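You operate a simulated robot arm through the tools that you are given. There is no shell and no other tool. Be economical: measure what you need, move in short steps, check, and stop when the job is done.

You run a simulated robot arm. Do the job below in one go: nothing can be reset, and whatever is moved stays where it is left.

TASK
Put things in order on the long bench top. At the end: the pink drive (marked "THIRD") stands on top of the teal dusting pad; the cream dust brush is in the blue bowl; the white wing is in the brown packing box; the yellow wing is on the teal coaster; whatever was shut is shut again. Leave all else as you found it, and nothing knocked over.

It is judged by the outcome, as a careful person would: the job done as asked, and still so three seconds after it is handed in. It fails if anything else is knocked over, pushed out of place, dropped, spilled or broken.

THE ROBOT
A 6-joint arm with a two-finger parallel gripper, fixed in place. Base frame: the origin is at the foot of the arm, x ahead of it, y to its left, z up; the work surface is at about z = 85. Lengths are in cm, angles in rad, forces in N, time in s.
With the tool pointing down near the work surface it reaches from about 36 to 76 cm from the base axis. Its first joint turns from -1.152 to 1.152 rad. Payload 2.45 kg.
The tool frame sits at the grasp point between the pads (the TCP): z along the fingers, y along the line on which they close. The tips reach 2.4 cm beyond it. The gripper opens to 6.8 cm. The fingers are 1.7 cm wide and 1 cm thick; the gripper's body (4 by 7 cm) begins 4.1 cm behind the TCP.
Orientation is that of the tool frame in the base frame, as a unit quaternion [x, y, z, w]. With the fingers straight down and closing along the base's y, the tool's x points along the base's -x, its y along +y and its z along -z.

THE INTERFACE
- The arm moves only by the tool servo_tool. Its argument "targets" is a list of rows, each an object (a shift or turn left out is 0, a gripper value left out holds the last) with "delta_pos": the shift along the tool's x, y, z in units of 500 mm (1.0 is 500 mm), a list of three; "dr": the turn, a rotation vector about the tool's x, y, z in units of 120 degrees (1.0 is 120 degrees), a list of three; "jaw": the closure in counts, from 0 (fully open) to 255 (shut). In form: [{"delta_pos": [x, y, z], "dr": [rx, ry, rz], "jaw": jaw}, ...]. A call has 1 to 10 rows; each row is the pose to reach, as a shift and turn from the pose commanded when the call began, along the tool's axes at that moment. A call with a number of a shift or a turn outside -1 to 1 is refused whole. Rows are played at 5 a second. More than 5 cm and 0.15 rad between two rows, or a gripper value outside its range, and nothing of the call is played. A pose out of reach is approached as far as the arm can. The call stops where the force on the tool passes 40 N (or 10 N more than at its start, if that is more) or the arm is blocked; 0.2 s more then pass. Each finger travels about 10.8 cm/s and halts on what it meets, pressing with about 28 N; the grip force reading is that of the motor and also rises with nothing between the fingers. The clock runs only during rows and for 0.2 s after the last one: add rows that repeat a pose to give the fingers time. It gives the time, the measured TCP pose, the force on the tool (base axes), the opening and the grip force at its end, in the units of the frame above (readings bear some noise).
- Cameras (640 x 400 px; columns grow to the right, rows downward): "scene" is fixed at [18.48, 44.05, 145.37]; the picture's right is [-0.47, -0.88, 0.00], its down [-0.60, 0.32, -0.74] and it looks along [0.65, -0.35, -0.68] (base axes); focal length 288 px, centre (320, 200). "wrist" rides on the gripper at [8.4, 1.1, -7.5] in the tool frame; the picture's right is [-0.13, 0.99, 0.00], its down [-0.60, -0.08, -0.79] and it looks along [-0.79, -0.10, 0.61] (tool axes); focal length 251 px, centre (320, 200).
- capture(camera): a new picture of that camera. No time passes.
- measure_at(camera, pixels): for up to 12 pixels [column, row] of the newest picture of that camera ("zoom" is the newest enlarged one), the place [x, y, z] in the base frame of the surface seen there, good to about 0.2 cm. No time passes.
- enlarge(camera, box): a new picture of the part [left, top, right, bottom] of that camera's present view, enlarged. No time passes.
- hand_in(): hands the job in; it is judged then, once.

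Go step by step. Measure first, check grasps and placings, and put right what went wrong. The budget is 80 turns and 38 pictures, counting those below and the enlarged ones. Unless the task says otherwise, let go and move clear before handing in, and close with one line.

The tools are called after "Emit:" as name(argument=value, ...) on one line, values as JSON. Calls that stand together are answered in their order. servo_tool: Moves the arm, as the interface text tells. Its arguments: {"type":"object","properties":{"targets":{"type":"array"}},"required":["targets"]} The other tools are called the same way: capture (camera) takes a picture; measure_at (camera, pixels) gives the place of the surface under pixels of a picture; enlarge (camera, box) takes an enlarged picture of a part of a camera's view; hand_in () hands the job in.

At the start:

```text
time: 0.0
tool_pos: [43.73, 4.42, 115.96]
ee_rot: [0.0, 1.0, 0.001, 0.0]
force: [0.9, -0.5, 0.4]
finger_gap: 6.8
gripper_force: 0.1
```

scene: 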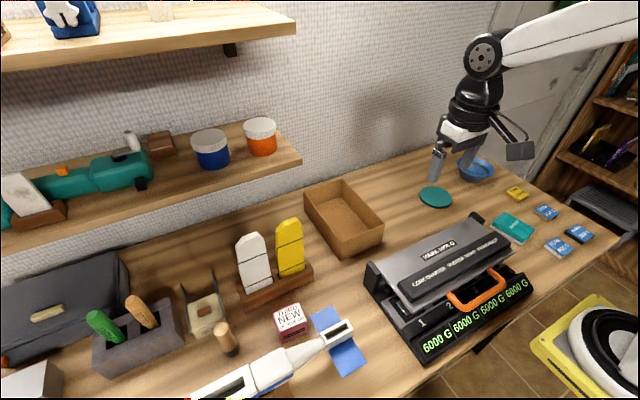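
wrist: 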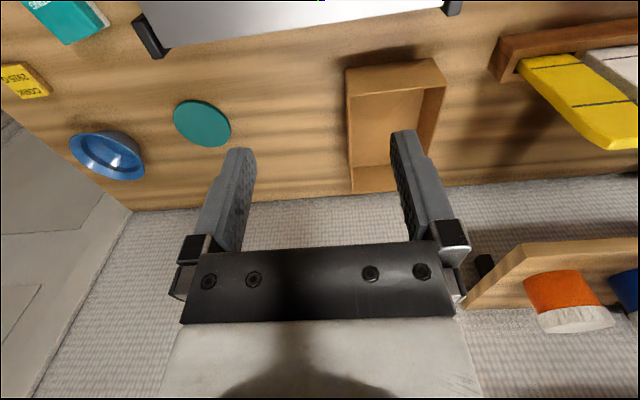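

I'll look closer at the scene before measuring anything.

Emit:
enlarge(camera="scene", box=[340, 150, 640, 370])

Emit:
enlarge(camera="scene", box=[60, 190, 400, 400])

```text
1.82 times, centred on (490, 260) of scene
```

zoom: 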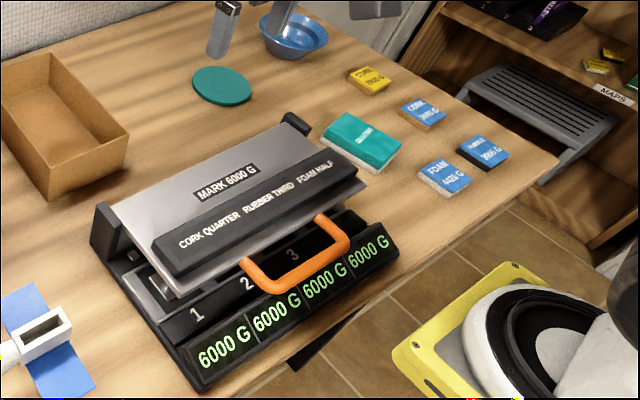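

```text
1.88 times, centred on (230, 295) of scene
```

zoom: 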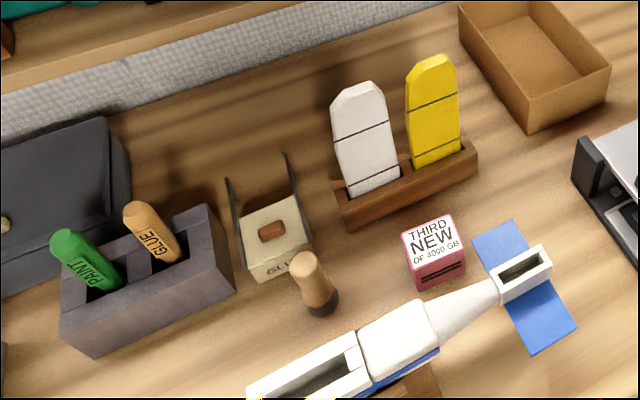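

The text on the pink block, the pads and the brush candidates matters, so I'll zoom in on those.

Emit:
enlarge(camera="scene", box=[180, 260, 380, 400])

Emit:
enlarge(camera="scene", box=[480, 170, 610, 270])

Emit:
enlarge(camera="scene", box=[0, 230, 200, 400])

Emit:
measure_at(camera="scene", pixels=[[288, 312], [227, 325], [252, 236], [289, 222], [260, 290], [342, 215], [435, 196], [478, 168], [513, 226], [440, 245], [203, 307], [260, 375]])

```text
2.86 times, centred on (280, 330) of scene
```

zoom: 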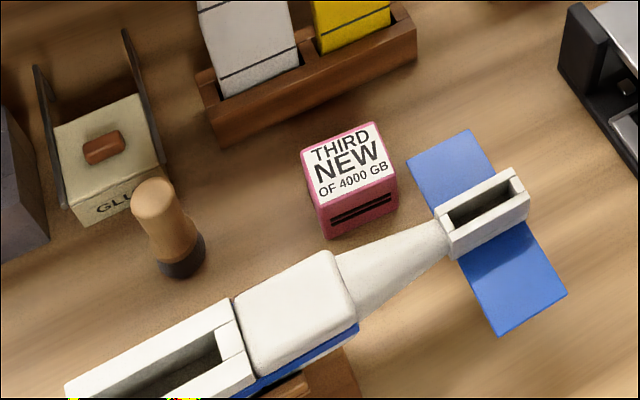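

```text
4.00 times, centred on (545, 220) of scene
```

zoom: 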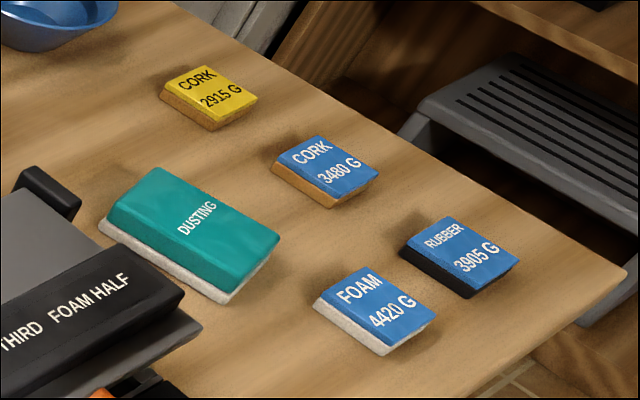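

```text
2.35 times, centred on (100, 315) of scene
```

zoom: 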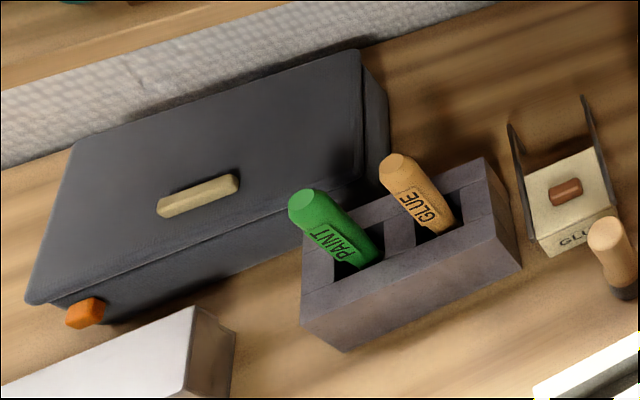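

```text
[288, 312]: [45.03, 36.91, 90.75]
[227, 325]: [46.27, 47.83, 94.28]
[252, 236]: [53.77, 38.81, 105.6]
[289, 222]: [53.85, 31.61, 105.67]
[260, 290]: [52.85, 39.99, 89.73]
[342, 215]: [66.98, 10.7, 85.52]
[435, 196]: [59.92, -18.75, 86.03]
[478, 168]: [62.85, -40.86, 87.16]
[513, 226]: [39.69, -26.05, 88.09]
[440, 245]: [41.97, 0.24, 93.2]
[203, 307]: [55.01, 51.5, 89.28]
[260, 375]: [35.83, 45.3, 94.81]
```

The pink THIRD block and pads are clear, but there's no obvious cream brush. Next I'll measure the case, the GLUE box and other candidates.

Emit:
enlarge(camera="scene", box=[0, 0, 300, 200])

Emit:
measure_at(camera="scene", pixels=[[47, 313], [115, 258], [35, 363], [12, 352], [40, 375], [104, 325], [142, 310], [160, 335], [128, 285], [20, 280], [230, 350], [200, 330]])

```text
2.00 times, centred on (150, 100) of scene
```

zoom: 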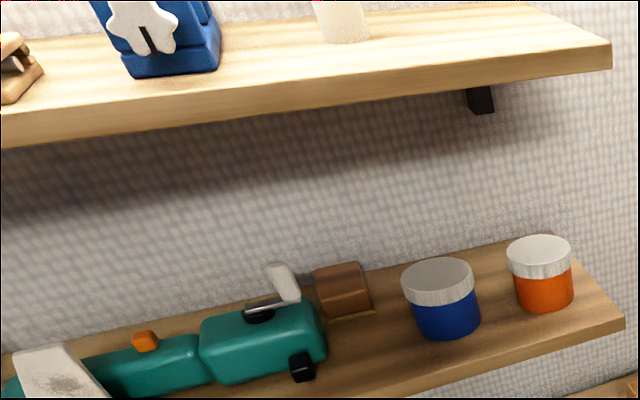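

```text
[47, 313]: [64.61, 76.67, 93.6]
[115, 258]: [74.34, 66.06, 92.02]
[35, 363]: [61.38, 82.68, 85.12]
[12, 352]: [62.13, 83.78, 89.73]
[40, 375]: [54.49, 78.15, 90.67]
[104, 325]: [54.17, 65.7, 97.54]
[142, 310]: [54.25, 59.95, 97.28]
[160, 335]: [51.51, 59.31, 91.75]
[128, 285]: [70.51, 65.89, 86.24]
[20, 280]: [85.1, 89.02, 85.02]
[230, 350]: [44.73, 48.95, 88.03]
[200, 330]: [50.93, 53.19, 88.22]
```

The case is out of reach (about 100 cm), so the brush must be nearer. I'll move the arm left and back to survey with the wrist camera.

Emit:
servo_tool(targets=[{"delta_pos": [0.034, 0.074, -0.01]}, {"delta_pos": [0.068, 0.148, -0.02]}, {"delta_pos": [0.102, 0.222, -0.03]}, {"delta_pos": [0.137, 0.296, -0.04]}, {"delta_pos": [0.171, 0.37, -0.05]}, {"delta_pos": [0.205, 0.444, -0.06]}, {"delta_pos": [0.24, 0.518, -0.07]}, {"delta_pos": [0.274, 0.592, -0.08]}])

Emit:
capture(camera="wrist")

Emit:
capture(camera="scene")

```text
time: 1.8
tool_pos: [29.8, 34.18, 120.01]
ee_rot: [0.0, 1.0, -0.001, -0.001]
force: [0.8, 0.6, -0.1]
finger_gap: 6.81
gripper_force: 0.0
```

```text
29 pictures are left
```

wrist: 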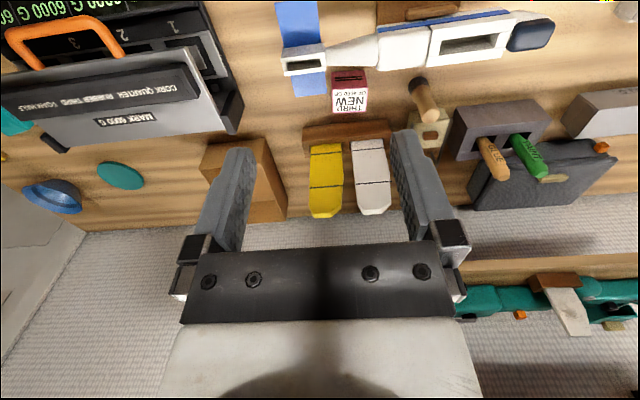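

```text
28 pictures are left
```

scene: 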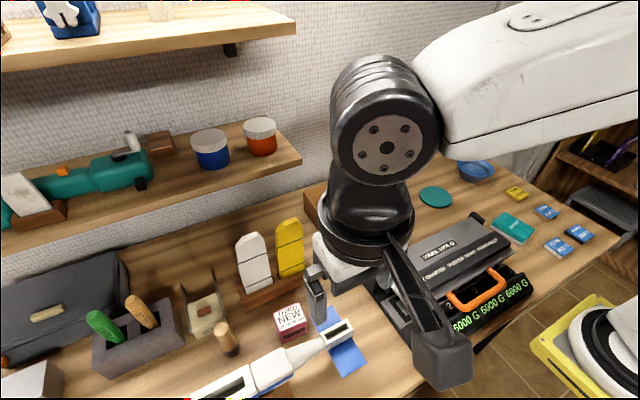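

The wrist view shows the machine's lid at the upper left and the brush-like thing at (425,95). I'll enlarge both.

Emit:
enlarge(camera="wrist", box=[260, 0, 640, 230])

Emit:
enlarge(camera="scene", box=[430, 250, 570, 360])

```text
1.68 times, centred on (450, 115) of wrist
```

zoom: 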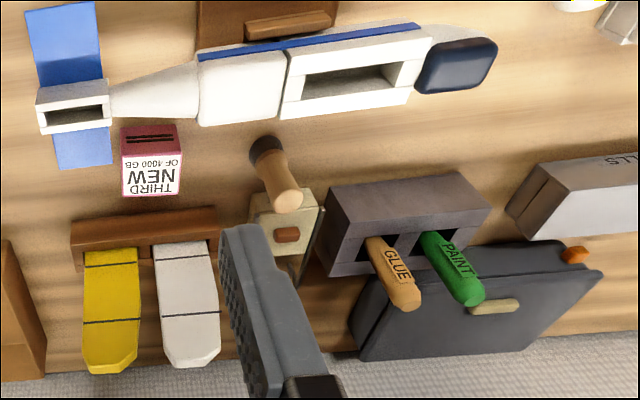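

```text
3.64 times, centred on (500, 305) of scene
```

zoom: 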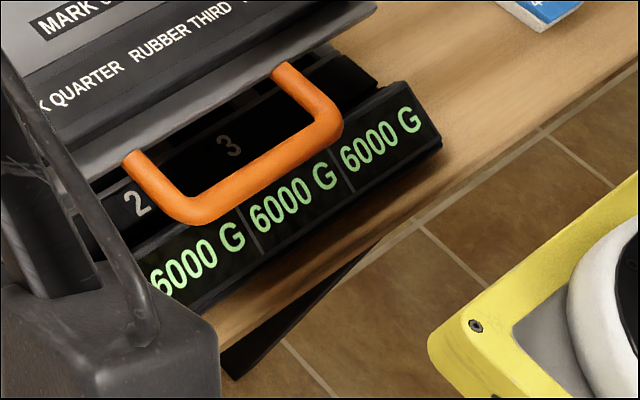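

There's a brush-like object at (226,340), but it's dark and tan, not clearly cream. I'll check around the machine and the bench's near side before deciding.

Emit:
servo_tool(targets=[{"delta_pos": [-0.01, -0.09, -0.01]}, {"delta_pos": [-0.02, -0.18, -0.02]}, {"delta_pos": [-0.03, -0.27, -0.03]}, {"delta_pos": [-0.03, -0.36, -0.03]}, {"delta_pos": [-0.03, -0.45, -0.03]}, {"delta_pos": [-0.03, -0.54, -0.03]}, {"delta_pos": [-0.03, -0.63, -0.03]}, {"delta_pos": [-0.03, -0.72, -0.03]}])

Emit:
capture(camera="wrist")

```text
time: 3.6
tool_pos: [36.94, -2.68, 119.79]
ee_rot: [0.0, 1.0, 0.001, -0.001]
force: [-0.2, 0.1, 0.2]
finger_gap: 6.81
gripper_force: 0.2
out of reach, approached as far as the arm can: row 4, 5, 6, 7, 8
```

```text
25 pictures are left
```

wrist: 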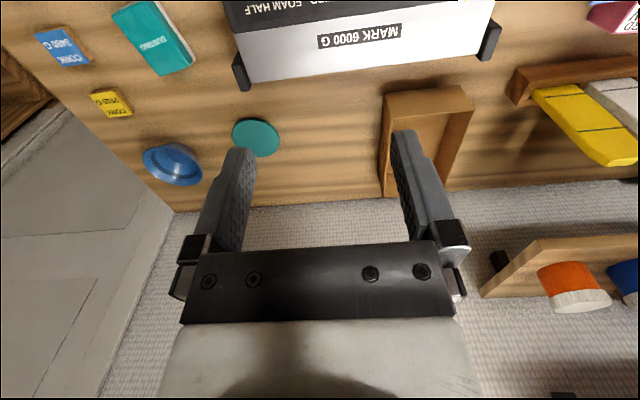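

The front of the machine is out of view at the top of the picture. I'll tilt the tool so the camera looks down at the machine.

Emit:
servo_tool(targets=[{"delta_pos": [-0.02, 0, -0.04], "dr": [0, 0.07, 0]}, {"delta_pos": [-0.04, 0, -0.08], "dr": [0, 0.14, 0]}, {"delta_pos": [-0.06, 0.02, -0.1], "dr": [0, 0.21, 0]}, {"delta_pos": [-0.06, 0.02, -0.1], "dr": [0, 0.28, 0]}, {"delta_pos": [-0.06, 0.02, -0.1], "dr": [0, 0.35, 0]}, {"delta_pos": [-0.06, 0.02, -0.1], "dr": [0, 0.4, 0]}])

Emit:
capture(camera="wrist")

```text
time: 5.0
tool_pos: [39.65, -1.64, 123.98]
ee_rot: [0.001, 0.914, 0.0, -0.406]
force: [-0.7, -0.1, 0.4]
finger_gap: 6.79
gripper_force: 0.1
out of reach, approached as far as the arm can: row 6
```

```text
24 pictures are left
```

wrist: 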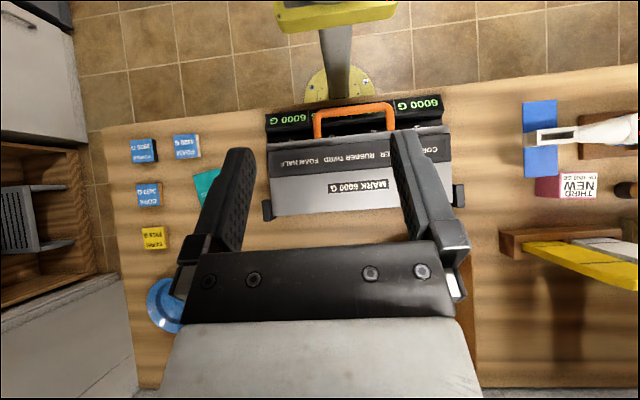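

No brush is in sight around the machine. I'll enlarge the machine's lid side from the scene camera, and the brush-like object.

Emit:
enlarge(camera="scene", box=[360, 220, 460, 340])

Emit:
enlarge(camera="scene", box=[180, 270, 270, 370])

Emit:
measure_at(camera="scene", pixels=[[372, 268], [470, 218], [410, 312], [512, 250], [420, 255], [460, 303], [505, 270], [416, 325], [440, 340], [530, 285], [478, 298], [395, 300]])

```text
3.33 times, centred on (410, 280) of scene
```

zoom: 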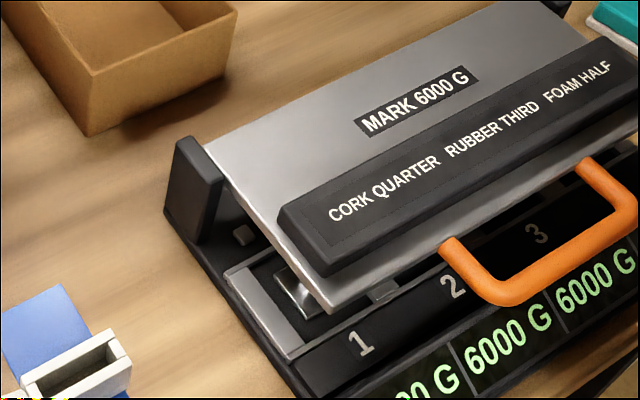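

```text
4.00 times, centred on (225, 320) of scene
```

zoom: 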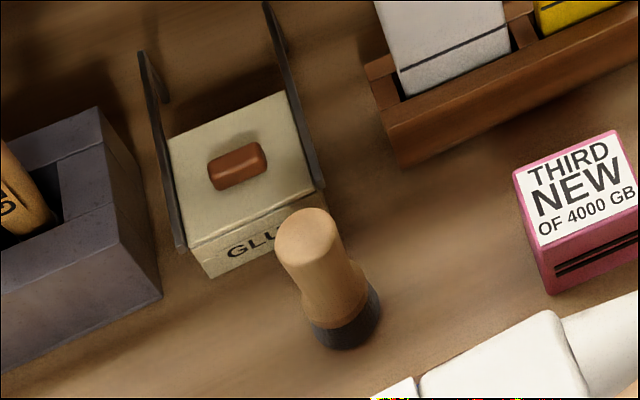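

```text
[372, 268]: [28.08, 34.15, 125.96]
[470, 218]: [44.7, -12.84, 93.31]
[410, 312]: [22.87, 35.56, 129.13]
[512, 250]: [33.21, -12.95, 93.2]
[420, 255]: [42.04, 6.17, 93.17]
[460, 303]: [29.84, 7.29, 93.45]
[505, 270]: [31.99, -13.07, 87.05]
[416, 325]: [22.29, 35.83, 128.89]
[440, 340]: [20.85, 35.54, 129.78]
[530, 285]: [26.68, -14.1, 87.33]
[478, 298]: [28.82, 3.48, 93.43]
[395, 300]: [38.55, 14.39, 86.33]
```

Nothing like a cream brush shows here. I'll survey the left and front of the bench with the same tilted view.

Emit:
servo_tool(targets=[{"delta_pos": [0.013, 0.09, 0.015]}, {"delta_pos": [0.026, 0.18, 0.03]}, {"delta_pos": [0.04, 0.27, 0.045]}, {"delta_pos": [0.053, 0.36, 0.06]}, {"delta_pos": [0.067, 0.45, 0.075]}, {"delta_pos": [0.08, 0.54, 0.09]}, {"delta_pos": [0.094, 0.63, 0.105]}, {"delta_pos": [0.107, 0.72, 0.12]}, {"delta_pos": [0.12, 0.81, 0.135]}, {"delta_pos": [0.134, 0.9, 0.148]}])

Emit:
capture(camera="wrist")

```text
time: 7.2
tool_pos: [29.78, 43.32, 124.18]
ee_rot: [0.002, 0.914, 0.001, -0.406]
force: [-1.3, 0.2, 1.1]
finger_gap: 6.81
gripper_force: 0.0
```

```text
21 pictures are left
```

wrist: 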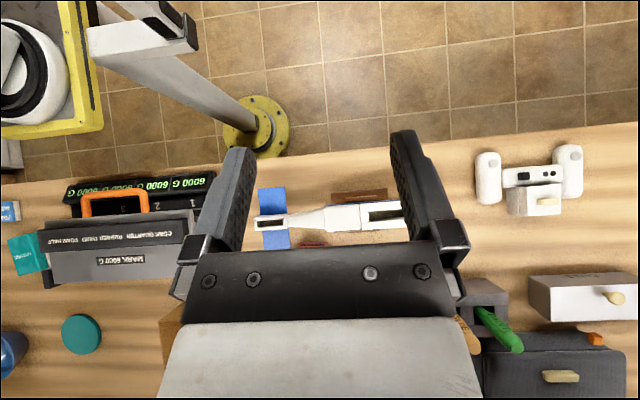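

New items appear at (530,180) and (600,297). I'll enlarge and measure them.

Emit:
enlarge(camera="wrist", box=[440, 130, 640, 400])

Emit:
measure_at(camera="wrist", pixels=[[548, 201], [530, 198], [490, 175], [570, 165], [615, 298], [580, 285], [540, 178], [358, 196], [130, 204], [190, 204]])

```text
1.48 times, centred on (540, 265) of wrist
```

zoom: 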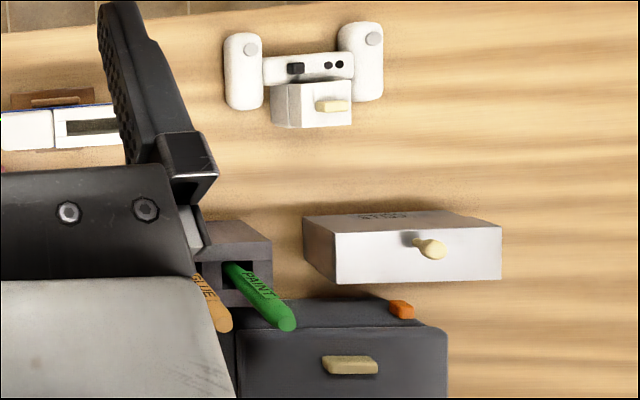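

```text
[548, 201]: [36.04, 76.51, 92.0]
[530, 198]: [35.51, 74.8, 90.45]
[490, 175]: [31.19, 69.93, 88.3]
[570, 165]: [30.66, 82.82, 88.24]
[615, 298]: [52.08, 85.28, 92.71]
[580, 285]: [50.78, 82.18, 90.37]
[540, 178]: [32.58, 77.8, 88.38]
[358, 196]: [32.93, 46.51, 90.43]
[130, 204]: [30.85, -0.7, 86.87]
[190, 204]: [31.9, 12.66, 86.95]
```

Those new objects are out of reach. What remains is the tan/dark brush, or something hidden under the machine's lid, so I'll level the tool and peek under the lid from the front left.

Emit:
servo_tool(targets=[{"delta_pos": [-0.037, -0.061, 0.019], "dr": [0, -0.067, 0]}, {"delta_pos": [-0.074, -0.122, 0.038], "dr": [0, -0.134, 0]}, {"delta_pos": [-0.11, -0.183, 0.057], "dr": [0, -0.2, 0]}, {"delta_pos": [-0.147, -0.244, 0.076], "dr": [0, -0.267, 0]}, {"delta_pos": [-0.184, -0.305, 0.095], "dr": [0, -0.334, 0]}, {"delta_pos": [-0.221, -0.366, 0.113], "dr": [0, -0.4, 0]}])

Emit:
servo_tool(targets=[{"delta_pos": [0, 0, 0.04], "dr": [0, 0, 0.065]}, {"delta_pos": [0, 0, 0.08], "dr": [0, 0, 0.13]}, {"delta_pos": [0, 0, 0.12], "dr": [0, 0, 0.195]}, {"delta_pos": [0, 0, 0.16], "dr": [0, 0, 0.26]}, {"delta_pos": [0, 0, 0.2], "dr": [0, 0, 0.32]}, {"delta_pos": [0, 0, 0.24], "dr": [0, 0, 0.375]}])

Emit:
capture(camera="wrist")

```text
time: 8.6
tool_pos: [32.81, 25.1, 111.98]
ee_rot: [0.0, 1.0, 0.0, 0.001]
force: [-0.4, -0.7, 0.0]
finger_gap: 6.82
gripper_force: 0.0
```

```text
time: 10.0
tool_pos: [32.98, 25.12, 100.06]
ee_rot: [0.384, 0.923, 0.0, 0.0]
force: [-1.4, -0.7, -0.9]
finger_gap: 6.81
gripper_force: 0.1
```

```text
19 pictures are left
```

wrist: 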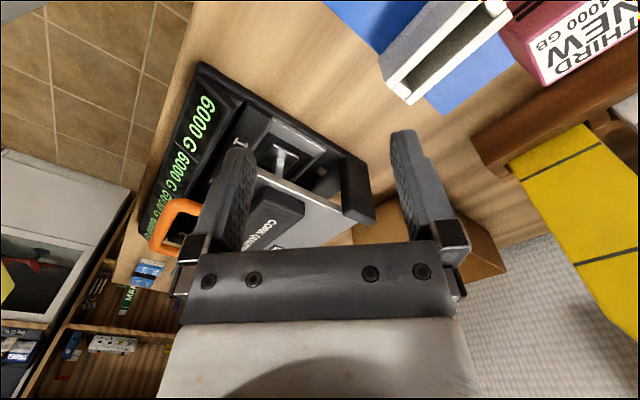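

The near bay shows just a metal fitting at (282,160). I'll enlarge it and also check the brush's true colours.

Emit:
enlarge(camera="wrist", box=[140, 60, 400, 260])

```text
2.00 times, centred on (270, 160) of wrist
```

zoom: 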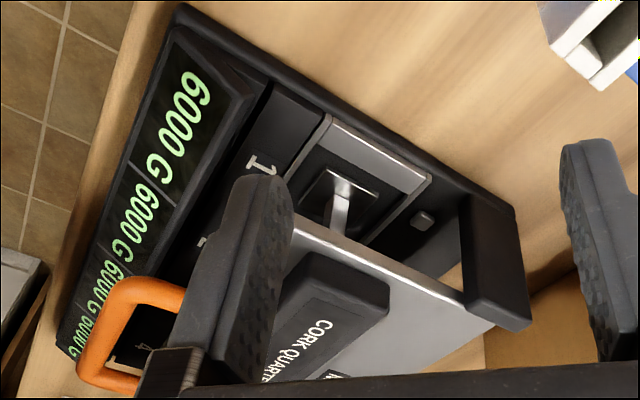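

The bays look like part of a drop rig, and its handle is too close to the base to be reached. I'll take a close look at the GLUE box and the brush-like object.

Emit:
servo_tool(targets=[{"delta_pos": [0, 0, -0.08], "dr": [0, 0, -0.065]}, {"delta_pos": [0, 0.06, -0.16], "dr": [0, 0, -0.13]}, {"delta_pos": [0.02, 0.15, -0.21], "dr": [0, 0, -0.195]}, {"delta_pos": [0.04, 0.23, -0.21], "dr": [0, 0, -0.26]}, {"delta_pos": [0.06, 0.31, -0.21], "dr": [0, 0, -0.32]}, {"delta_pos": [0.066, 0.359, -0.21], "dr": [0, 0, -0.375]}])

Emit:
enlarge(camera="wrist", box=[220, 0, 540, 200])

```text
refused: row 3 steps farther than a row can; nothing moved
```

```text
2.00 times, centred on (380, 100) of wrist
```

zoom: 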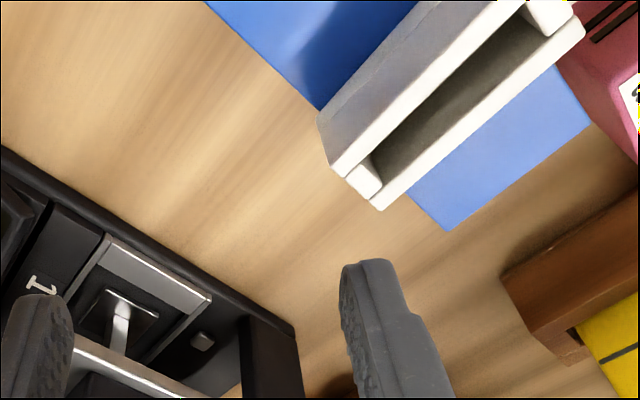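

The call was refused because one step was too long. I'll repeat it with smaller steps.

Emit:
servo_tool(targets=[{"delta_pos": [0, 0, -0.08], "dr": [0, 0, -0.05]}, {"delta_pos": [0, 0.04, -0.15], "dr": [0, 0, -0.1]}, {"delta_pos": [0.01, 0.1, -0.21], "dr": [0, 0, -0.15]}, {"delta_pos": [0.02, 0.18, -0.21], "dr": [0, 0, -0.2]}, {"delta_pos": [0.04, 0.25, -0.21], "dr": [0, 0, -0.25]}, {"delta_pos": [0.055, 0.31, -0.21], "dr": [0, 0, -0.31]}, {"delta_pos": [0.066, 0.359, -0.21], "dr": [0, 0, -0.375]}])

Emit:
capture(camera="wrist")

```text
time: 11.6
tool_pos: [43.35, 40.14, 110.79]
ee_rot: [-0.001, 1.0, -0.001, -0.001]
force: [-0.6, 0.1, 0.5]
finger_gap: 6.8
gripper_force: 0.1
```

```text
16 pictures are left
```

wrist: 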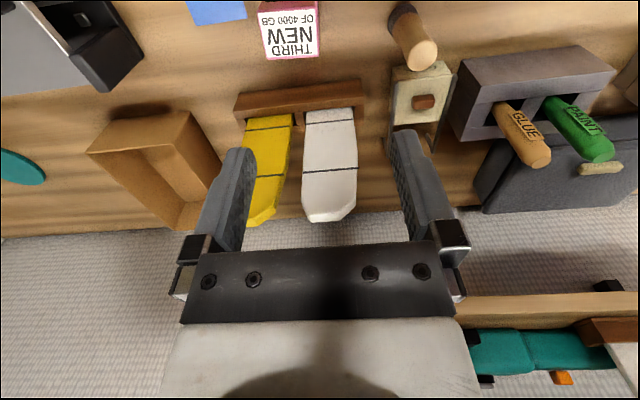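

The box with a brown pull between rails at (422,100) looks like a sliding-lid box. I'll enlarge it.

Emit:
enlarge(camera="wrist", box=[360, 0, 480, 160])

Emit:
measure_at(camera="wrist", pixels=[[422, 101], [395, 85], [450, 70], [393, 120], [441, 120], [397, 140], [440, 135], [420, 135], [428, 66], [420, 52], [402, 10], [402, 75]])

```text
2.50 times, centred on (420, 80) of wrist
```

zoom: 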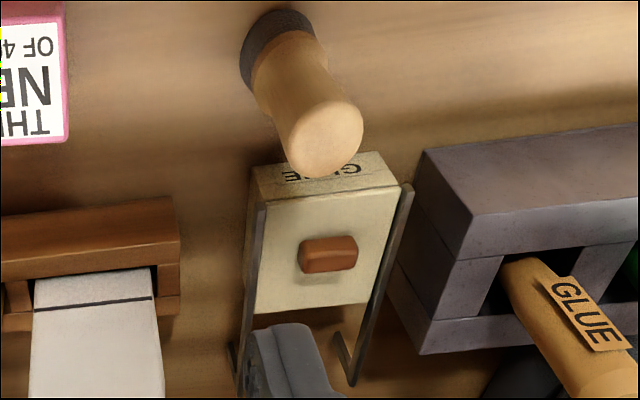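

```text
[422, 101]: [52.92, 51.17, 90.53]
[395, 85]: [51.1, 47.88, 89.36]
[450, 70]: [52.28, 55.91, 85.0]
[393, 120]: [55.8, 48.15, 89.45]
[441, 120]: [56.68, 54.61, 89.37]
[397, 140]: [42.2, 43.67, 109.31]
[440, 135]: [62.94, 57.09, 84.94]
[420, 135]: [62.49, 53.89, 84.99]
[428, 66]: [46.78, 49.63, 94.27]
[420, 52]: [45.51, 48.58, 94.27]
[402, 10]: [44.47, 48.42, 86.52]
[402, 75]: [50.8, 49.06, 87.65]
```

The lid and case pulls are beyond reach, and the only brush-shaped object is the tan/dark one at (410,35), so I take that as the cream dust brush. Now I'll measure the grasps precisely from this wrist view.

Emit:
measure_at(camera="wrist", pixels=[[422, 54], [412, 30], [261, 12], [316, 6], [268, 56], [316, 52], [305, 160], [355, 160], [288, 150], [304, 200], [352, 200], [276, 190]])

Emit:
measure_at(camera="wrist", pixels=[[306, 120], [350, 112], [245, 125], [292, 118], [240, 95], [360, 85], [330, 122], [330, 106], [90, 150], [165, 115], [218, 150], [185, 225]])

Emit:
capture(camera="scene")

```text
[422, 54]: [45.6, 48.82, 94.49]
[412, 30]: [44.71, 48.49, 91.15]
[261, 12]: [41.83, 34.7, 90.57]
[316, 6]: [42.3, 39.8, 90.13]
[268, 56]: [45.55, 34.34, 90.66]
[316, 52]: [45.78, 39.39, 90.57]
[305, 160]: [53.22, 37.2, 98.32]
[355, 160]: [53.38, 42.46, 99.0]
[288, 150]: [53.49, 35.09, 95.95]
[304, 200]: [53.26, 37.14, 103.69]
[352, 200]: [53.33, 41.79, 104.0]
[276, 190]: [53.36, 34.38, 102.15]
```

```text
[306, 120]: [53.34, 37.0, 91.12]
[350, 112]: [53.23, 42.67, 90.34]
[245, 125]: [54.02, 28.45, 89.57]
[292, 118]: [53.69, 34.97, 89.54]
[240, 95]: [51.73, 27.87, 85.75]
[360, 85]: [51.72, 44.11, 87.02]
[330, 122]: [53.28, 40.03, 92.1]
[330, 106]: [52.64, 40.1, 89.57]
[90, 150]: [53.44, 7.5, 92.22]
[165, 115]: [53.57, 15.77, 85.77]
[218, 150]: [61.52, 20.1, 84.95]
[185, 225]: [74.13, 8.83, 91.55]
```

```text
14 pictures are left
```

scene: 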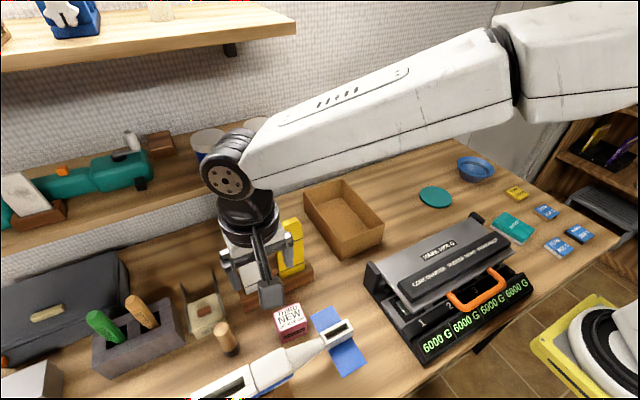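

The wings' faces are at x≈53.3, with white centred at y≈39.9 and yellow at y≈32.3 and a 2.1 cm gap between them. Now I'll measure the targets: box corners, coaster, bowl and pad.

Emit:
measure_at(camera="scene", pixels=[[305, 192], [343, 181], [382, 221], [343, 256], [335, 225], [355, 235], [420, 196], [452, 197], [436, 187], [433, 206], [345, 200], [375, 240]])

Emit:
measure_at(camera="scene", pixels=[[457, 164], [494, 166], [475, 157], [475, 180], [474, 172], [492, 222], [508, 213], [535, 231], [521, 242], [515, 227], [303, 225], [280, 250]])

```text
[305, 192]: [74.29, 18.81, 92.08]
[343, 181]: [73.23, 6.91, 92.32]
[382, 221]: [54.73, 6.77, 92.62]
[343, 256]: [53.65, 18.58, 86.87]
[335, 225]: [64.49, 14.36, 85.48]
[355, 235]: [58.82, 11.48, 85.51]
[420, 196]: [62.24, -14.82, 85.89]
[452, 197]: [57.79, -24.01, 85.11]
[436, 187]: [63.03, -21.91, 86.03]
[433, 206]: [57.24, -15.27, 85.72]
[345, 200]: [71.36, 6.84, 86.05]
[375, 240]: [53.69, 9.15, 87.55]
```

```text
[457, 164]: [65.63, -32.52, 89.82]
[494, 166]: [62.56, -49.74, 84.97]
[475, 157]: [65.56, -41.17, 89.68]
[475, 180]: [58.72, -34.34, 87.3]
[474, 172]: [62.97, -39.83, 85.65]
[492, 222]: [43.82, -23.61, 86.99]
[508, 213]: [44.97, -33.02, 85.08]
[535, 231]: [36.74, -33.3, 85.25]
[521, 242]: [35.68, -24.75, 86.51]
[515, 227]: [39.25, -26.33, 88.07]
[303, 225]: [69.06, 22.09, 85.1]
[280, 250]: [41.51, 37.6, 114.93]
```

I've got good estimates: the drive is centred at about (43.7, 36.9), 5.5 cm along y and yawed about 5°, and the pad is centred at about (40, -25.8) with its top at z 88.1. I'll go above the drive and check alignment.

Emit:
servo_tool(targets=[{"delta_pos": [-0.002, -0.03, 0.07], "dr": [0, 0, 0.02]}, {"delta_pos": [-0.004, -0.065, 0.14], "dr": [0, 0, 0.04]}, {"delta_pos": [-0.006, -0.065, 0.22], "dr": [0, 0, 0.04]}, {"delta_pos": [-0.006, -0.065, 0.3], "dr": [0, 0, 0.04]}, {"delta_pos": [-0.006, -0.065, 0.3], "dr": [0, 0, 0.04]}])

Emit:
capture(camera="wrist")

```text
time: 12.8
tool_pos: [43.63, 36.87, 95.62]
ee_rot: [0.043, 0.999, 0.001, 0.0]
force: [0.5, -0.9, 0.6]
finger_gap: 6.8
gripper_force: 0.1
```

```text
13 pictures are left
```

wrist: 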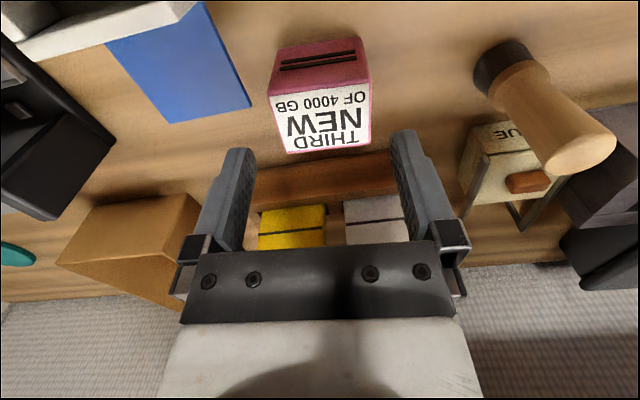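

The drive sits centred between the fingers, around (320,120). A quick measurement will confirm its edges.

Emit:
measure_at(camera="wrist", pixels=[[272, 100], [369, 97], [288, 149], [368, 143], [320, 120], [590, 150], [520, 62], [530, 110]])

```text
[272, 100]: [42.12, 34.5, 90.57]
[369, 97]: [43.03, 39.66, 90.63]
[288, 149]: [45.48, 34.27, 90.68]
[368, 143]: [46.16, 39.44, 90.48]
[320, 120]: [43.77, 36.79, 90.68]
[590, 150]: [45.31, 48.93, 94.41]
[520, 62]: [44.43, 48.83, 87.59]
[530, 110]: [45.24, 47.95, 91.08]
```

The centre is confirmed at about (43.9, 36.9). Descending and closing.

Emit:
servo_tool(targets=[{"delta_pos": [-0.004, 0, 0.07]}, {"delta_pos": [-0.004, 0, 0.132]}, {"delta_pos": [-0.004, 0, 0.132]}, {"delta_pos": [-0.004, 0, 0.132], "jaw": 255}, {"delta_pos": [-0.004, 0, 0.132], "jaw": 255}, {"delta_pos": [-0.004, 0, 0.132], "jaw": 255}])

```text
time: 14.2
tool_pos: [43.87, 36.67, 88.84]
ee_rot: [0.042, 0.999, 0.0, 0.0]
force: [0.0, -0.5, 0.3]
finger_gap: 5.58
gripper_force: 28.1
```

Gripped at 5.58 cm wide. I'll lift and carry it toward the pad, high over the machine.

Emit:
servo_tool(targets=[{"delta_pos": [0, 0, -0.09]}, {"delta_pos": [0, 0, -0.18]}, {"delta_pos": [0, 0, -0.27]}, {"delta_pos": [0, 0, -0.36]}, {"delta_pos": [-0.014, -0.082, -0.38]}, {"delta_pos": [-0.028, -0.164, -0.4]}, {"delta_pos": [-0.042, -0.246, -0.4]}, {"delta_pos": [-0.056, -0.328, -0.4]}, {"delta_pos": [-0.07, -0.41, -0.4]}, {"delta_pos": [-0.083, -0.489, -0.4]}])

```text
time: 16.4
tool_pos: [45.8, 12.0, 108.98]
ee_rot: [0.041, 0.999, 0.0, 0.001]
force: [-0.1, 0.7, -1.7]
finger_gap: 5.57
gripper_force: 28.0
```

Continuing to above the pad, turning to line up with it.

Emit:
servo_tool(targets=[{"delta_pos": [-0.01, -0.08, 0], "dr": [0, 0, -0.014]}, {"delta_pos": [-0.015, -0.16, 0], "dr": [0, 0, -0.028]}, {"delta_pos": [-0.015, -0.24, 0], "dr": [0, 0, -0.042]}, {"delta_pos": [-0.01, -0.32, 0], "dr": [0, 0, -0.056]}, {"delta_pos": [0, -0.4, 0], "dr": [0, 0, -0.07]}, {"delta_pos": [0.01, -0.48, 0], "dr": [0, 0, -0.084]}, {"delta_pos": [0.02, -0.56, 0], "dr": [0, 0, -0.098]}, {"delta_pos": [0.035, -0.64, 0], "dr": [0, 0, -0.112]}, {"delta_pos": [0.045, -0.71, 0.02], "dr": [0, 0, -0.126]}, {"delta_pos": [0.053, -0.763, 0.05], "dr": [0, 0, -0.138]}])

Emit:
capture(camera="wrist")

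```text
time: 18.6
tool_pos: [39.75, -25.72, 106.43]
ee_rot: [-0.103, 0.995, 0.0, 0.0]
force: [0.2, 0.1, -2.5]
finger_gap: 5.6
gripper_force: 28.1
```

```text
12 pictures are left
```

wrist: 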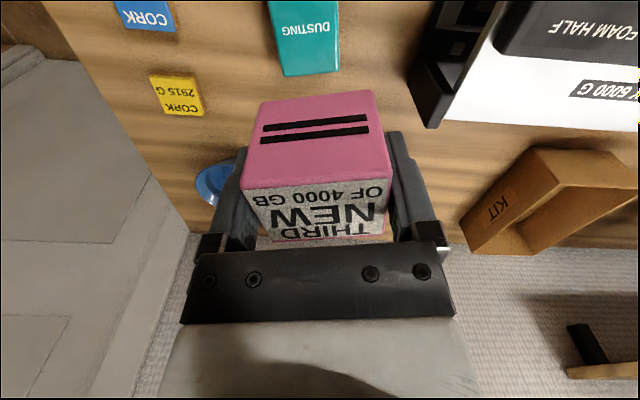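

The drive is upright in the grip, and the pad's far end shows at (283,76)-(340,70). I'll measure the pad for final alignment.

Emit:
measure_at(camera="wrist", pixels=[[284, 68], [337, 64], [270, 5], [339, 5], [305, 27]])

```text
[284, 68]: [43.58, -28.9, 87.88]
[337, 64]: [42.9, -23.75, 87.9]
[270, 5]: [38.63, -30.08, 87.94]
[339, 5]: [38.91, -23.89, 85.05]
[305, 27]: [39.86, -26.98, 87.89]
```

The pad's centre works out at (39.7, -27.2). I'll shift 1.4 cm and lower the drive onto it.

Emit:
servo_tool(targets=[{"delta_pos": [0.0067, -0.027, 0.07]}, {"delta_pos": [0.0067, -0.027, 0.15]}, {"delta_pos": [0.0067, -0.027, 0.22]}, {"delta_pos": [0.0067, -0.027, 0.27]}, {"delta_pos": [0.0067, -0.027, 0.286]}, {"delta_pos": [0.0067, -0.027, 0.29]}, {"delta_pos": [0.0067, -0.027, 0.29]}])

```text
time: 20.2
tool_pos: [39.96, -27.09, 92.08]
ee_rot: [-0.102, 0.995, 0.0, 0.0]
force: [0.0, 0.4, -1.9]
finger_gap: 5.57
gripper_force: 28.2
```

It's about 0.2 cm above the pad. I'll lower a little more, release and rise.

Emit:
servo_tool(targets=[{"delta_pos": [0, 0, 0.005]}, {"delta_pos": [0, 0, 0.005]}, {"delta_pos": [0, 0, 0.005], "jaw": 0}, {"delta_pos": [0, 0, 0.005], "jaw": 0}, {"delta_pos": [0, 0, 0.005], "jaw": 0}, {"delta_pos": [0, 0, -0.07], "jaw": 0}, {"delta_pos": [0, 0, -0.16], "jaw": 0}, {"delta_pos": [0, 0, -0.25], "jaw": 0}, {"delta_pos": [0, 0, -0.34], "jaw": 0}])

Emit:
capture(camera="scene")

```text
time: 22.2
tool_pos: [39.7, -27.0, 108.92]
ee_rot: [-0.102, 0.995, 0.0, -0.001]
force: [-1.0, 0.3, -0.5]
finger_gap: 6.8
gripper_force: 0.0
```

```text
11 pictures are left
```

scene: 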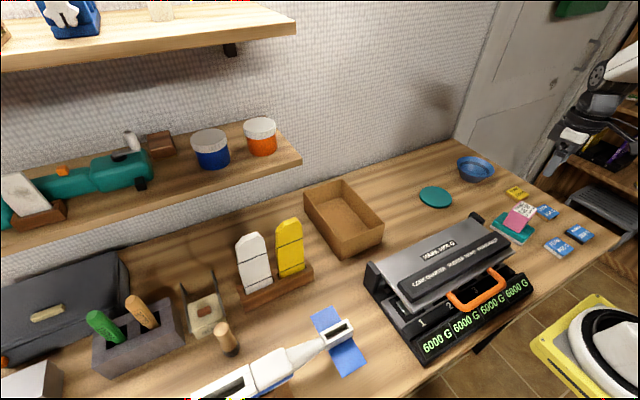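

The drive stands on the pad at (520,215). With the view clear, I'll measure the bowl and the wing tops.

Emit:
measure_at(camera="scene", pixels=[[459, 170], [470, 180], [490, 174], [493, 170], [484, 159], [464, 160], [470, 176], [478, 174], [250, 233], [290, 219], [520, 213], [470, 170]])

Emit:
measure_at(camera="scene", pixels=[[238, 240], [262, 236], [258, 270], [277, 226], [301, 224], [301, 250], [283, 275], [248, 288], [260, 284], [305, 268]])

```text
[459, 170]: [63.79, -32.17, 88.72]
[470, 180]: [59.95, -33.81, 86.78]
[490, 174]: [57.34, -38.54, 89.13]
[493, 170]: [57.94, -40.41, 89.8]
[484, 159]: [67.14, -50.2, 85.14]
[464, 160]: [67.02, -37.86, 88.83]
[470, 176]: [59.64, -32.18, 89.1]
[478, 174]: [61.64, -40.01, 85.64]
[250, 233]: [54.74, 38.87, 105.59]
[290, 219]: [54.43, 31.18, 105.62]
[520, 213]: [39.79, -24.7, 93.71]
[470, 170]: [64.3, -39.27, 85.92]
```

```text
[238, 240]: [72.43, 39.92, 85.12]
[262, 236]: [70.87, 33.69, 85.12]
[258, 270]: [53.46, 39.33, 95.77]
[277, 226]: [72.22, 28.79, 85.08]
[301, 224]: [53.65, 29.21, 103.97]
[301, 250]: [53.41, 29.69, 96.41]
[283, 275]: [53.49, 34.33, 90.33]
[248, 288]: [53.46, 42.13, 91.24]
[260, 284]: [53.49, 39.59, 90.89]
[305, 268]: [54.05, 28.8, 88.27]
```

The bowl's centre is at about (62, -36.8), and the wings are about 18.6 cm tall with their top at 105.6. Before planning the pitched wing grasp I need the fuselage heights and the shelf clearance.

Emit:
measure_at(camera="scene", pixels=[[270, 362], [285, 355], [262, 380], [310, 350], [335, 330], [250, 370], [225, 392], [350, 325], [300, 160], [270, 182], [290, 185], [200, 205]])

```text
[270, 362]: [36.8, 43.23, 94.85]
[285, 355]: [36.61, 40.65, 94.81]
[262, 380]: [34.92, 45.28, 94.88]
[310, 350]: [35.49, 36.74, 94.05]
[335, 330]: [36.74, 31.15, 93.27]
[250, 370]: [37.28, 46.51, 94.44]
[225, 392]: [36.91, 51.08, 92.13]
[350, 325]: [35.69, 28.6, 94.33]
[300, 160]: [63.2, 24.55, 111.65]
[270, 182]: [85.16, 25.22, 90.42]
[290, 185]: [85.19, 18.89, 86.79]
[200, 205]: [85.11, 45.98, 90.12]
```

The fuselage stays below z 95 with x under 38, and the shelf edge is at x 63, so a 40°-pitched side-grip on the wings is feasible. First I'll travel back, straightening the yaw.

Emit:
servo_tool(targets=[{"delta_pos": [-0.024, 0.06, -0.02], "dr": [0, 0, 0.01]}, {"delta_pos": [-0.047, 0.121, -0.04], "dr": [0, 0, 0.02]}, {"delta_pos": [-0.071, 0.182, -0.062], "dr": [0, 0, 0.03]}, {"delta_pos": [-0.094, 0.242, -0.062], "dr": [0, 0, 0.04]}, {"delta_pos": [-0.118, 0.303, -0.062], "dr": [0, 0, 0.05]}, {"delta_pos": [-0.141, 0.363, -0.062], "dr": [0, 0, 0.06]}, {"delta_pos": [-0.165, 0.424, -0.062], "dr": [0, 0, 0.07]}, {"delta_pos": [-0.188, 0.484, -0.062], "dr": [0, 0, 0.08]}, {"delta_pos": [-0.212, 0.545, -0.062], "dr": [0, 0, 0.09]}, {"delta_pos": [-0.235, 0.605, -0.062], "dr": [0, 0, 0.098]}])

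Emit:
servo_tool(targets=[{"delta_pos": [-0.001, 0.055, 0.0], "dr": [0, -0.0417, 0]}, {"delta_pos": [-0.002, 0.11, 0.0], "dr": [0, -0.0834, 0]}, {"delta_pos": [-0.003, 0.165, 0.0], "dr": [0, -0.125, 0]}, {"delta_pos": [-0.004, 0.22, 0.02], "dr": [0, -0.1667, 0]}, {"delta_pos": [-0.005, 0.275, 0.04], "dr": [0, -0.2084, 0]}, {"delta_pos": [-0.006, 0.33, 0.06], "dr": [0, -0.25, 0]}, {"delta_pos": [-0.007, 0.385, 0.08], "dr": [0, -0.2917, 0]}, {"delta_pos": [-0.008, 0.44, 0.1], "dr": [0, -0.3334, 0]}, {"delta_pos": [-0.009, 0.495, 0.115], "dr": [0, -0.375, 0]}, {"delta_pos": [-0.01, 0.547, 0.126], "dr": [0, -0.4167, 0]}])

Emit:
capture(camera="wrist")

```text
time: 24.4
tool_pos: [45.08, 4.96, 111.82]
ee_rot: [0.0, 1.0, 0.0, -0.001]
force: [-0.2, 0.7, -0.8]
finger_gap: 6.81
gripper_force: 0.0
```

```text
time: 26.6
tool_pos: [45.58, 32.41, 105.68]
ee_rot: [-0.001, 0.906, 0.001, 0.424]
force: [-0.6, 0.2, 1.2]
finger_gap: 6.77
gripper_force: 0.1
```

```text
10 pictures are left
```

wrist: 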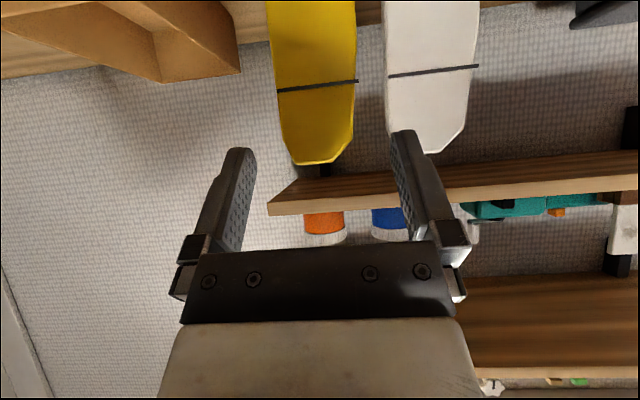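

The pitched pose is reached, with yellow at cols 270-355 and white at 387-478. I'll measure the edges at grip height.

Emit:
measure_at(camera="wrist", pixels=[[275, 80], [354, 75], [282, 125], [352, 120], [272, 30], [355, 30], [390, 80], [474, 70], [389, 30], [477, 25], [318, 160], [312, 60]])

```text
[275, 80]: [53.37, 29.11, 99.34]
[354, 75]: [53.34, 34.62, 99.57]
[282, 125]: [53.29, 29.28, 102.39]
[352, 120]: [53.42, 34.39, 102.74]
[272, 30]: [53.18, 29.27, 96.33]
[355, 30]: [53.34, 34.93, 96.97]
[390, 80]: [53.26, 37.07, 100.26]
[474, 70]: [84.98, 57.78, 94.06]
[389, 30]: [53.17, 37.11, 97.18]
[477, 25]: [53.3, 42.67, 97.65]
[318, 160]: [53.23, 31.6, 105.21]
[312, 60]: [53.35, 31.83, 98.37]
```

Yellow spans y 29.0-34.9 with its centre at 32.0. I'll shift -0.4, advance 10 cm and close.

Emit:
servo_tool(targets=[{"delta_pos": [0, -0.008, 0.0]}, {"delta_pos": [0, -0.008, 0.06]}, {"delta_pos": [0, -0.008, 0.12]}, {"delta_pos": [0, -0.008, 0.17]}, {"delta_pos": [0, -0.008, 0.2]}, {"delta_pos": [0, -0.008, 0.2]}, {"delta_pos": [0, -0.008, 0.2], "jaw": 255}, {"delta_pos": [0, -0.008, 0.2], "jaw": 255}, {"delta_pos": [0, -0.008, 0.2], "jaw": 255}])

```text
time: 28.6
tool_pos: [53.31, 31.93, 99.42]
ee_rot: [0.001, 0.906, 0.0, 0.423]
force: [-0.9, 0.0, 0.3]
finger_gap: 5.88
gripper_force: 27.8
```

Gripped at 5.88. Lifting straight up out of the rack.

Emit:
servo_tool(targets=[{"delta_pos": [-0.023, 0, -0.019]}, {"delta_pos": [-0.054, 0, -0.045]}, {"delta_pos": [-0.092, 0, -0.077]}, {"delta_pos": [-0.13, 0, -0.109]}, {"delta_pos": [-0.161, 0, -0.135]}])

Emit:
capture(camera="scene")

```text
time: 29.8
tool_pos: [53.52, 31.75, 109.94]
ee_rot: [0.0, 0.906, 0.001, 0.423]
force: [-0.2, -1.0, -0.2]
finger_gap: 5.87
gripper_force: 27.9
```

```text
9 pictures are left
```

scene: 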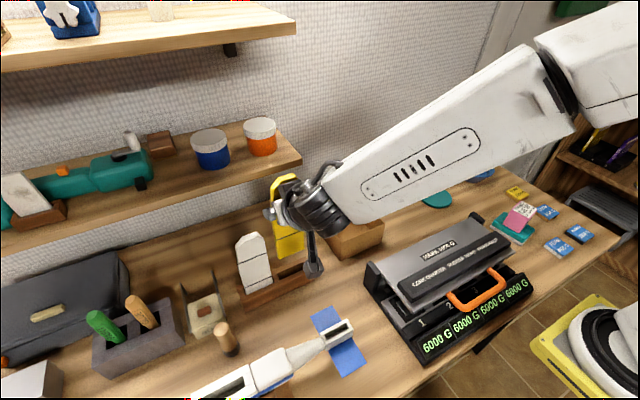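

The wing came out cleanly. I'll carry it toward the coaster while rotating it flat.

Emit:
servo_tool(targets=[{"delta_pos": [0, -0.055, 0]}, {"delta_pos": [0, -0.11, 0]}, {"delta_pos": [0, -0.165, 0], "dr": [0, 0.045, 0]}, {"delta_pos": [0, -0.22, 0], "dr": [0, 0.09, 0]}, {"delta_pos": [0, -0.275, 0], "dr": [0, 0.135, 0]}, {"delta_pos": [0, -0.33, 0], "dr": [0, 0.18, 0]}, {"delta_pos": [0, -0.385, 0], "dr": [0, 0.225, 0]}, {"delta_pos": [0, -0.44, 0], "dr": [0, 0.27, 0]}, {"delta_pos": [0, -0.495, 0], "dr": [0, 0.315, 0]}, {"delta_pos": [0, -0.55, 0], "dr": [0, 0.36, 0]}])

Emit:
servo_tool(targets=[{"delta_pos": [-0.02, -0.05, 0.0], "dr": [0, 0.039, 0]}, {"delta_pos": [-0.04, -0.1, 0.0], "dr": [0, 0.078, 0]}, {"delta_pos": [-0.06, -0.15, 0.02], "dr": [0, 0.117, 0]}, {"delta_pos": [-0.08, -0.2, 0.05], "dr": [0, 0.156, 0]}, {"delta_pos": [-0.1, -0.25, 0.08], "dr": [0, 0.195, 0]}, {"delta_pos": [-0.12, -0.3, 0.11], "dr": [0, 0.234, 0]}, {"delta_pos": [-0.14, -0.35, 0.14], "dr": [0, 0.273, 0]}, {"delta_pos": [-0.15, -0.4, 0.17], "dr": [0, 0.312, 0]}, {"delta_pos": [-0.16, -0.44, 0.2], "dr": [0, 0.351, 0]}, {"delta_pos": [-0.165, -0.464, 0.219], "dr": [0, 0.39, 0]}])

Emit:
capture(camera="scene")

```text
time: 32.0
tool_pos: [53.4, 4.34, 109.76]
ee_rot: [0.0, 0.998, 0.001, 0.058]
force: [0.2, -0.1, -0.6]
finger_gap: 5.88
gripper_force: 27.9
```

```text
time: 34.2
tool_pos: [62.6, -18.68, 100.02]
ee_rot: [0.001, 0.939, 0.001, -0.343]
force: [0.2, 0.2, -0.7]
finger_gap: 5.84
gripper_force: 27.8
```

```text
8 pictures are left
```

scene: 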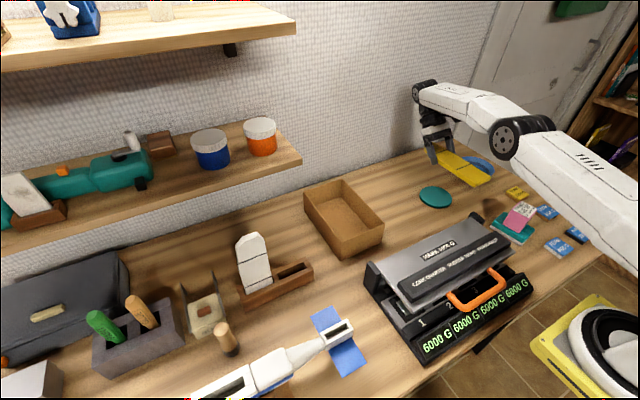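

The wing is held flat at (465,168). I'll check its levelness and offset.

Emit:
measure_at(camera="scene", pixels=[[485, 180], [470, 180], [465, 168], [455, 158], [492, 177], [476, 184], [436, 196]])

```text
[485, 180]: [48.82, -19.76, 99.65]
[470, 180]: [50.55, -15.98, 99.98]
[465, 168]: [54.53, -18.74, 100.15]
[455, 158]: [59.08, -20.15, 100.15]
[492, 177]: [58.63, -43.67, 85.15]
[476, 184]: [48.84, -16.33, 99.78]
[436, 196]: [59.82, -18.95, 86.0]
```

It's level, with its near end at x 48.2, so I'll shift +1.4 cm to centre it on the coaster and lower.

Emit:
servo_tool(targets=[{"delta_pos": [-0.0214, 0, -0.018]}, {"delta_pos": [-0.065, -0.002, 0.03]}, {"delta_pos": [-0.11, -0.002, 0.085]}, {"delta_pos": [-0.145, -0.002, 0.129]}, {"delta_pos": [-0.16, -0.002, 0.147]}, {"delta_pos": [-0.1668, -0.002, 0.155]}, {"delta_pos": [-0.1668, -0.002, 0.155]}])

```text
time: 35.8
tool_pos: [62.05, -18.3, 89.85]
ee_rot: [-0.001, 0.94, 0.0, -0.342]
force: [0.2, 0.1, -0.5]
finger_gap: 5.86
gripper_force: 28.0
out of reach, approached as far as the arm can: row 1, 2, 3, 4, 5, 6, 7
```

The far reach is limiting at x≈62. The wing's centre at about 58 is still well over the coaster, so I'll pull back slightly while going down.

Emit:
servo_tool(targets=[{"delta_pos": [0.046, 0, 0.0386]}, {"delta_pos": [0.046, 0, 0.0386]}])

```text
time: 36.4
tool_pos: [59.12, -18.19, 89.96]
ee_rot: [0.001, 0.94, 0.0, -0.342]
force: [-0.4, -0.4, 0.4]
finger_gap: 5.86
gripper_force: 28.3
```

The command base is the actual pose. I'll aim for (61.3, -18.8, 88.8).

Emit:
servo_tool(targets=[{"delta_pos": [-0.025, -0.01, -0.005]}, {"delta_pos": [-0.049, -0.012, -0.0095]}, {"delta_pos": [-0.049, -0.012, -0.0095]}])

```text
time: 37.2
tool_pos: [61.2, -18.77, 88.63]
ee_rot: [0.0, 0.94, 0.0, -0.342]
force: [-0.3, 0.1, -0.4]
finger_gap: 5.88
gripper_force: 28.1
```

The wing's CG is near x 57. I'll nudge it a bit farther out if reach permits.

Emit:
servo_tool(targets=[{"delta_pos": [-0.0153, 0, -0.0128]}, {"delta_pos": [-0.0153, 0, -0.0128]}])

```text
time: 37.8
tool_pos: [61.42, -18.51, 88.83]
ee_rot: [0.001, 0.939, 0.0, -0.343]
force: [0.0, 0.6, -0.2]
finger_gap: 5.87
gripper_force: 28.2
out of reach, approached as far as the arm can: row 1, 2
```

That's the limit of reach with this tilt. I'll release here, back off along the tool axis and look.

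Emit:
servo_tool(targets=[{"delta_pos": [0, 0, 0]}, {"delta_pos": [0, 0, 0], "jaw": 0}, {"delta_pos": [0, 0, 0], "jaw": 0}, {"delta_pos": [0, 0, 0], "jaw": 0}, {"delta_pos": [0.02, 0, -0.017]}, {"delta_pos": [0.07, 0, -0.059]}, {"delta_pos": [0.12, 0, -0.1]}, {"delta_pos": [0.18, 0, -0.15]}])

Emit:
enlarge(camera="scene", box=[380, 140, 560, 260])

```text
time: 39.6
tool_pos: [59.29, -18.88, 100.48]
ee_rot: [0.0, 0.939, 0.0, -0.343]
force: [-0.3, 0.9, 0.2]
finger_gap: 6.8
gripper_force: 0.0
```

```text
3.33 times, centred on (470, 200) of scene
```

zoom: 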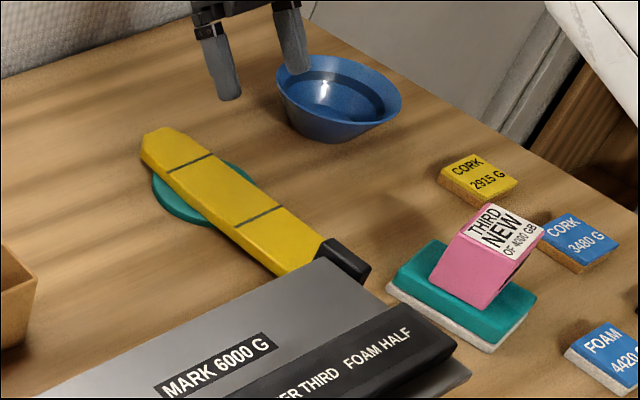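

The wing lies on the coaster but is biased toward the machine's pillar. I'll measure it, then regrasp from above and shift it outward a bit.

Emit:
measure_at(camera="zoom", pixels=[[157, 140], [190, 160], [215, 180], [240, 200], [262, 222], [290, 265], [170, 190], [350, 255], [325, 240], [235, 225], [290, 210]])

```text
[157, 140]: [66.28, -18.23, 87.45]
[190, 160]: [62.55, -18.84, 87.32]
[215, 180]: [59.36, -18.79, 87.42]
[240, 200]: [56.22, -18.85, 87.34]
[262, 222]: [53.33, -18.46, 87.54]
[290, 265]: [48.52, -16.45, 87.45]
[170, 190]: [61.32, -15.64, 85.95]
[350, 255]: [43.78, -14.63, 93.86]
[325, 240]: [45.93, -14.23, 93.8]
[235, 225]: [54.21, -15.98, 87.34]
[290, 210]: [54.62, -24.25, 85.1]
```

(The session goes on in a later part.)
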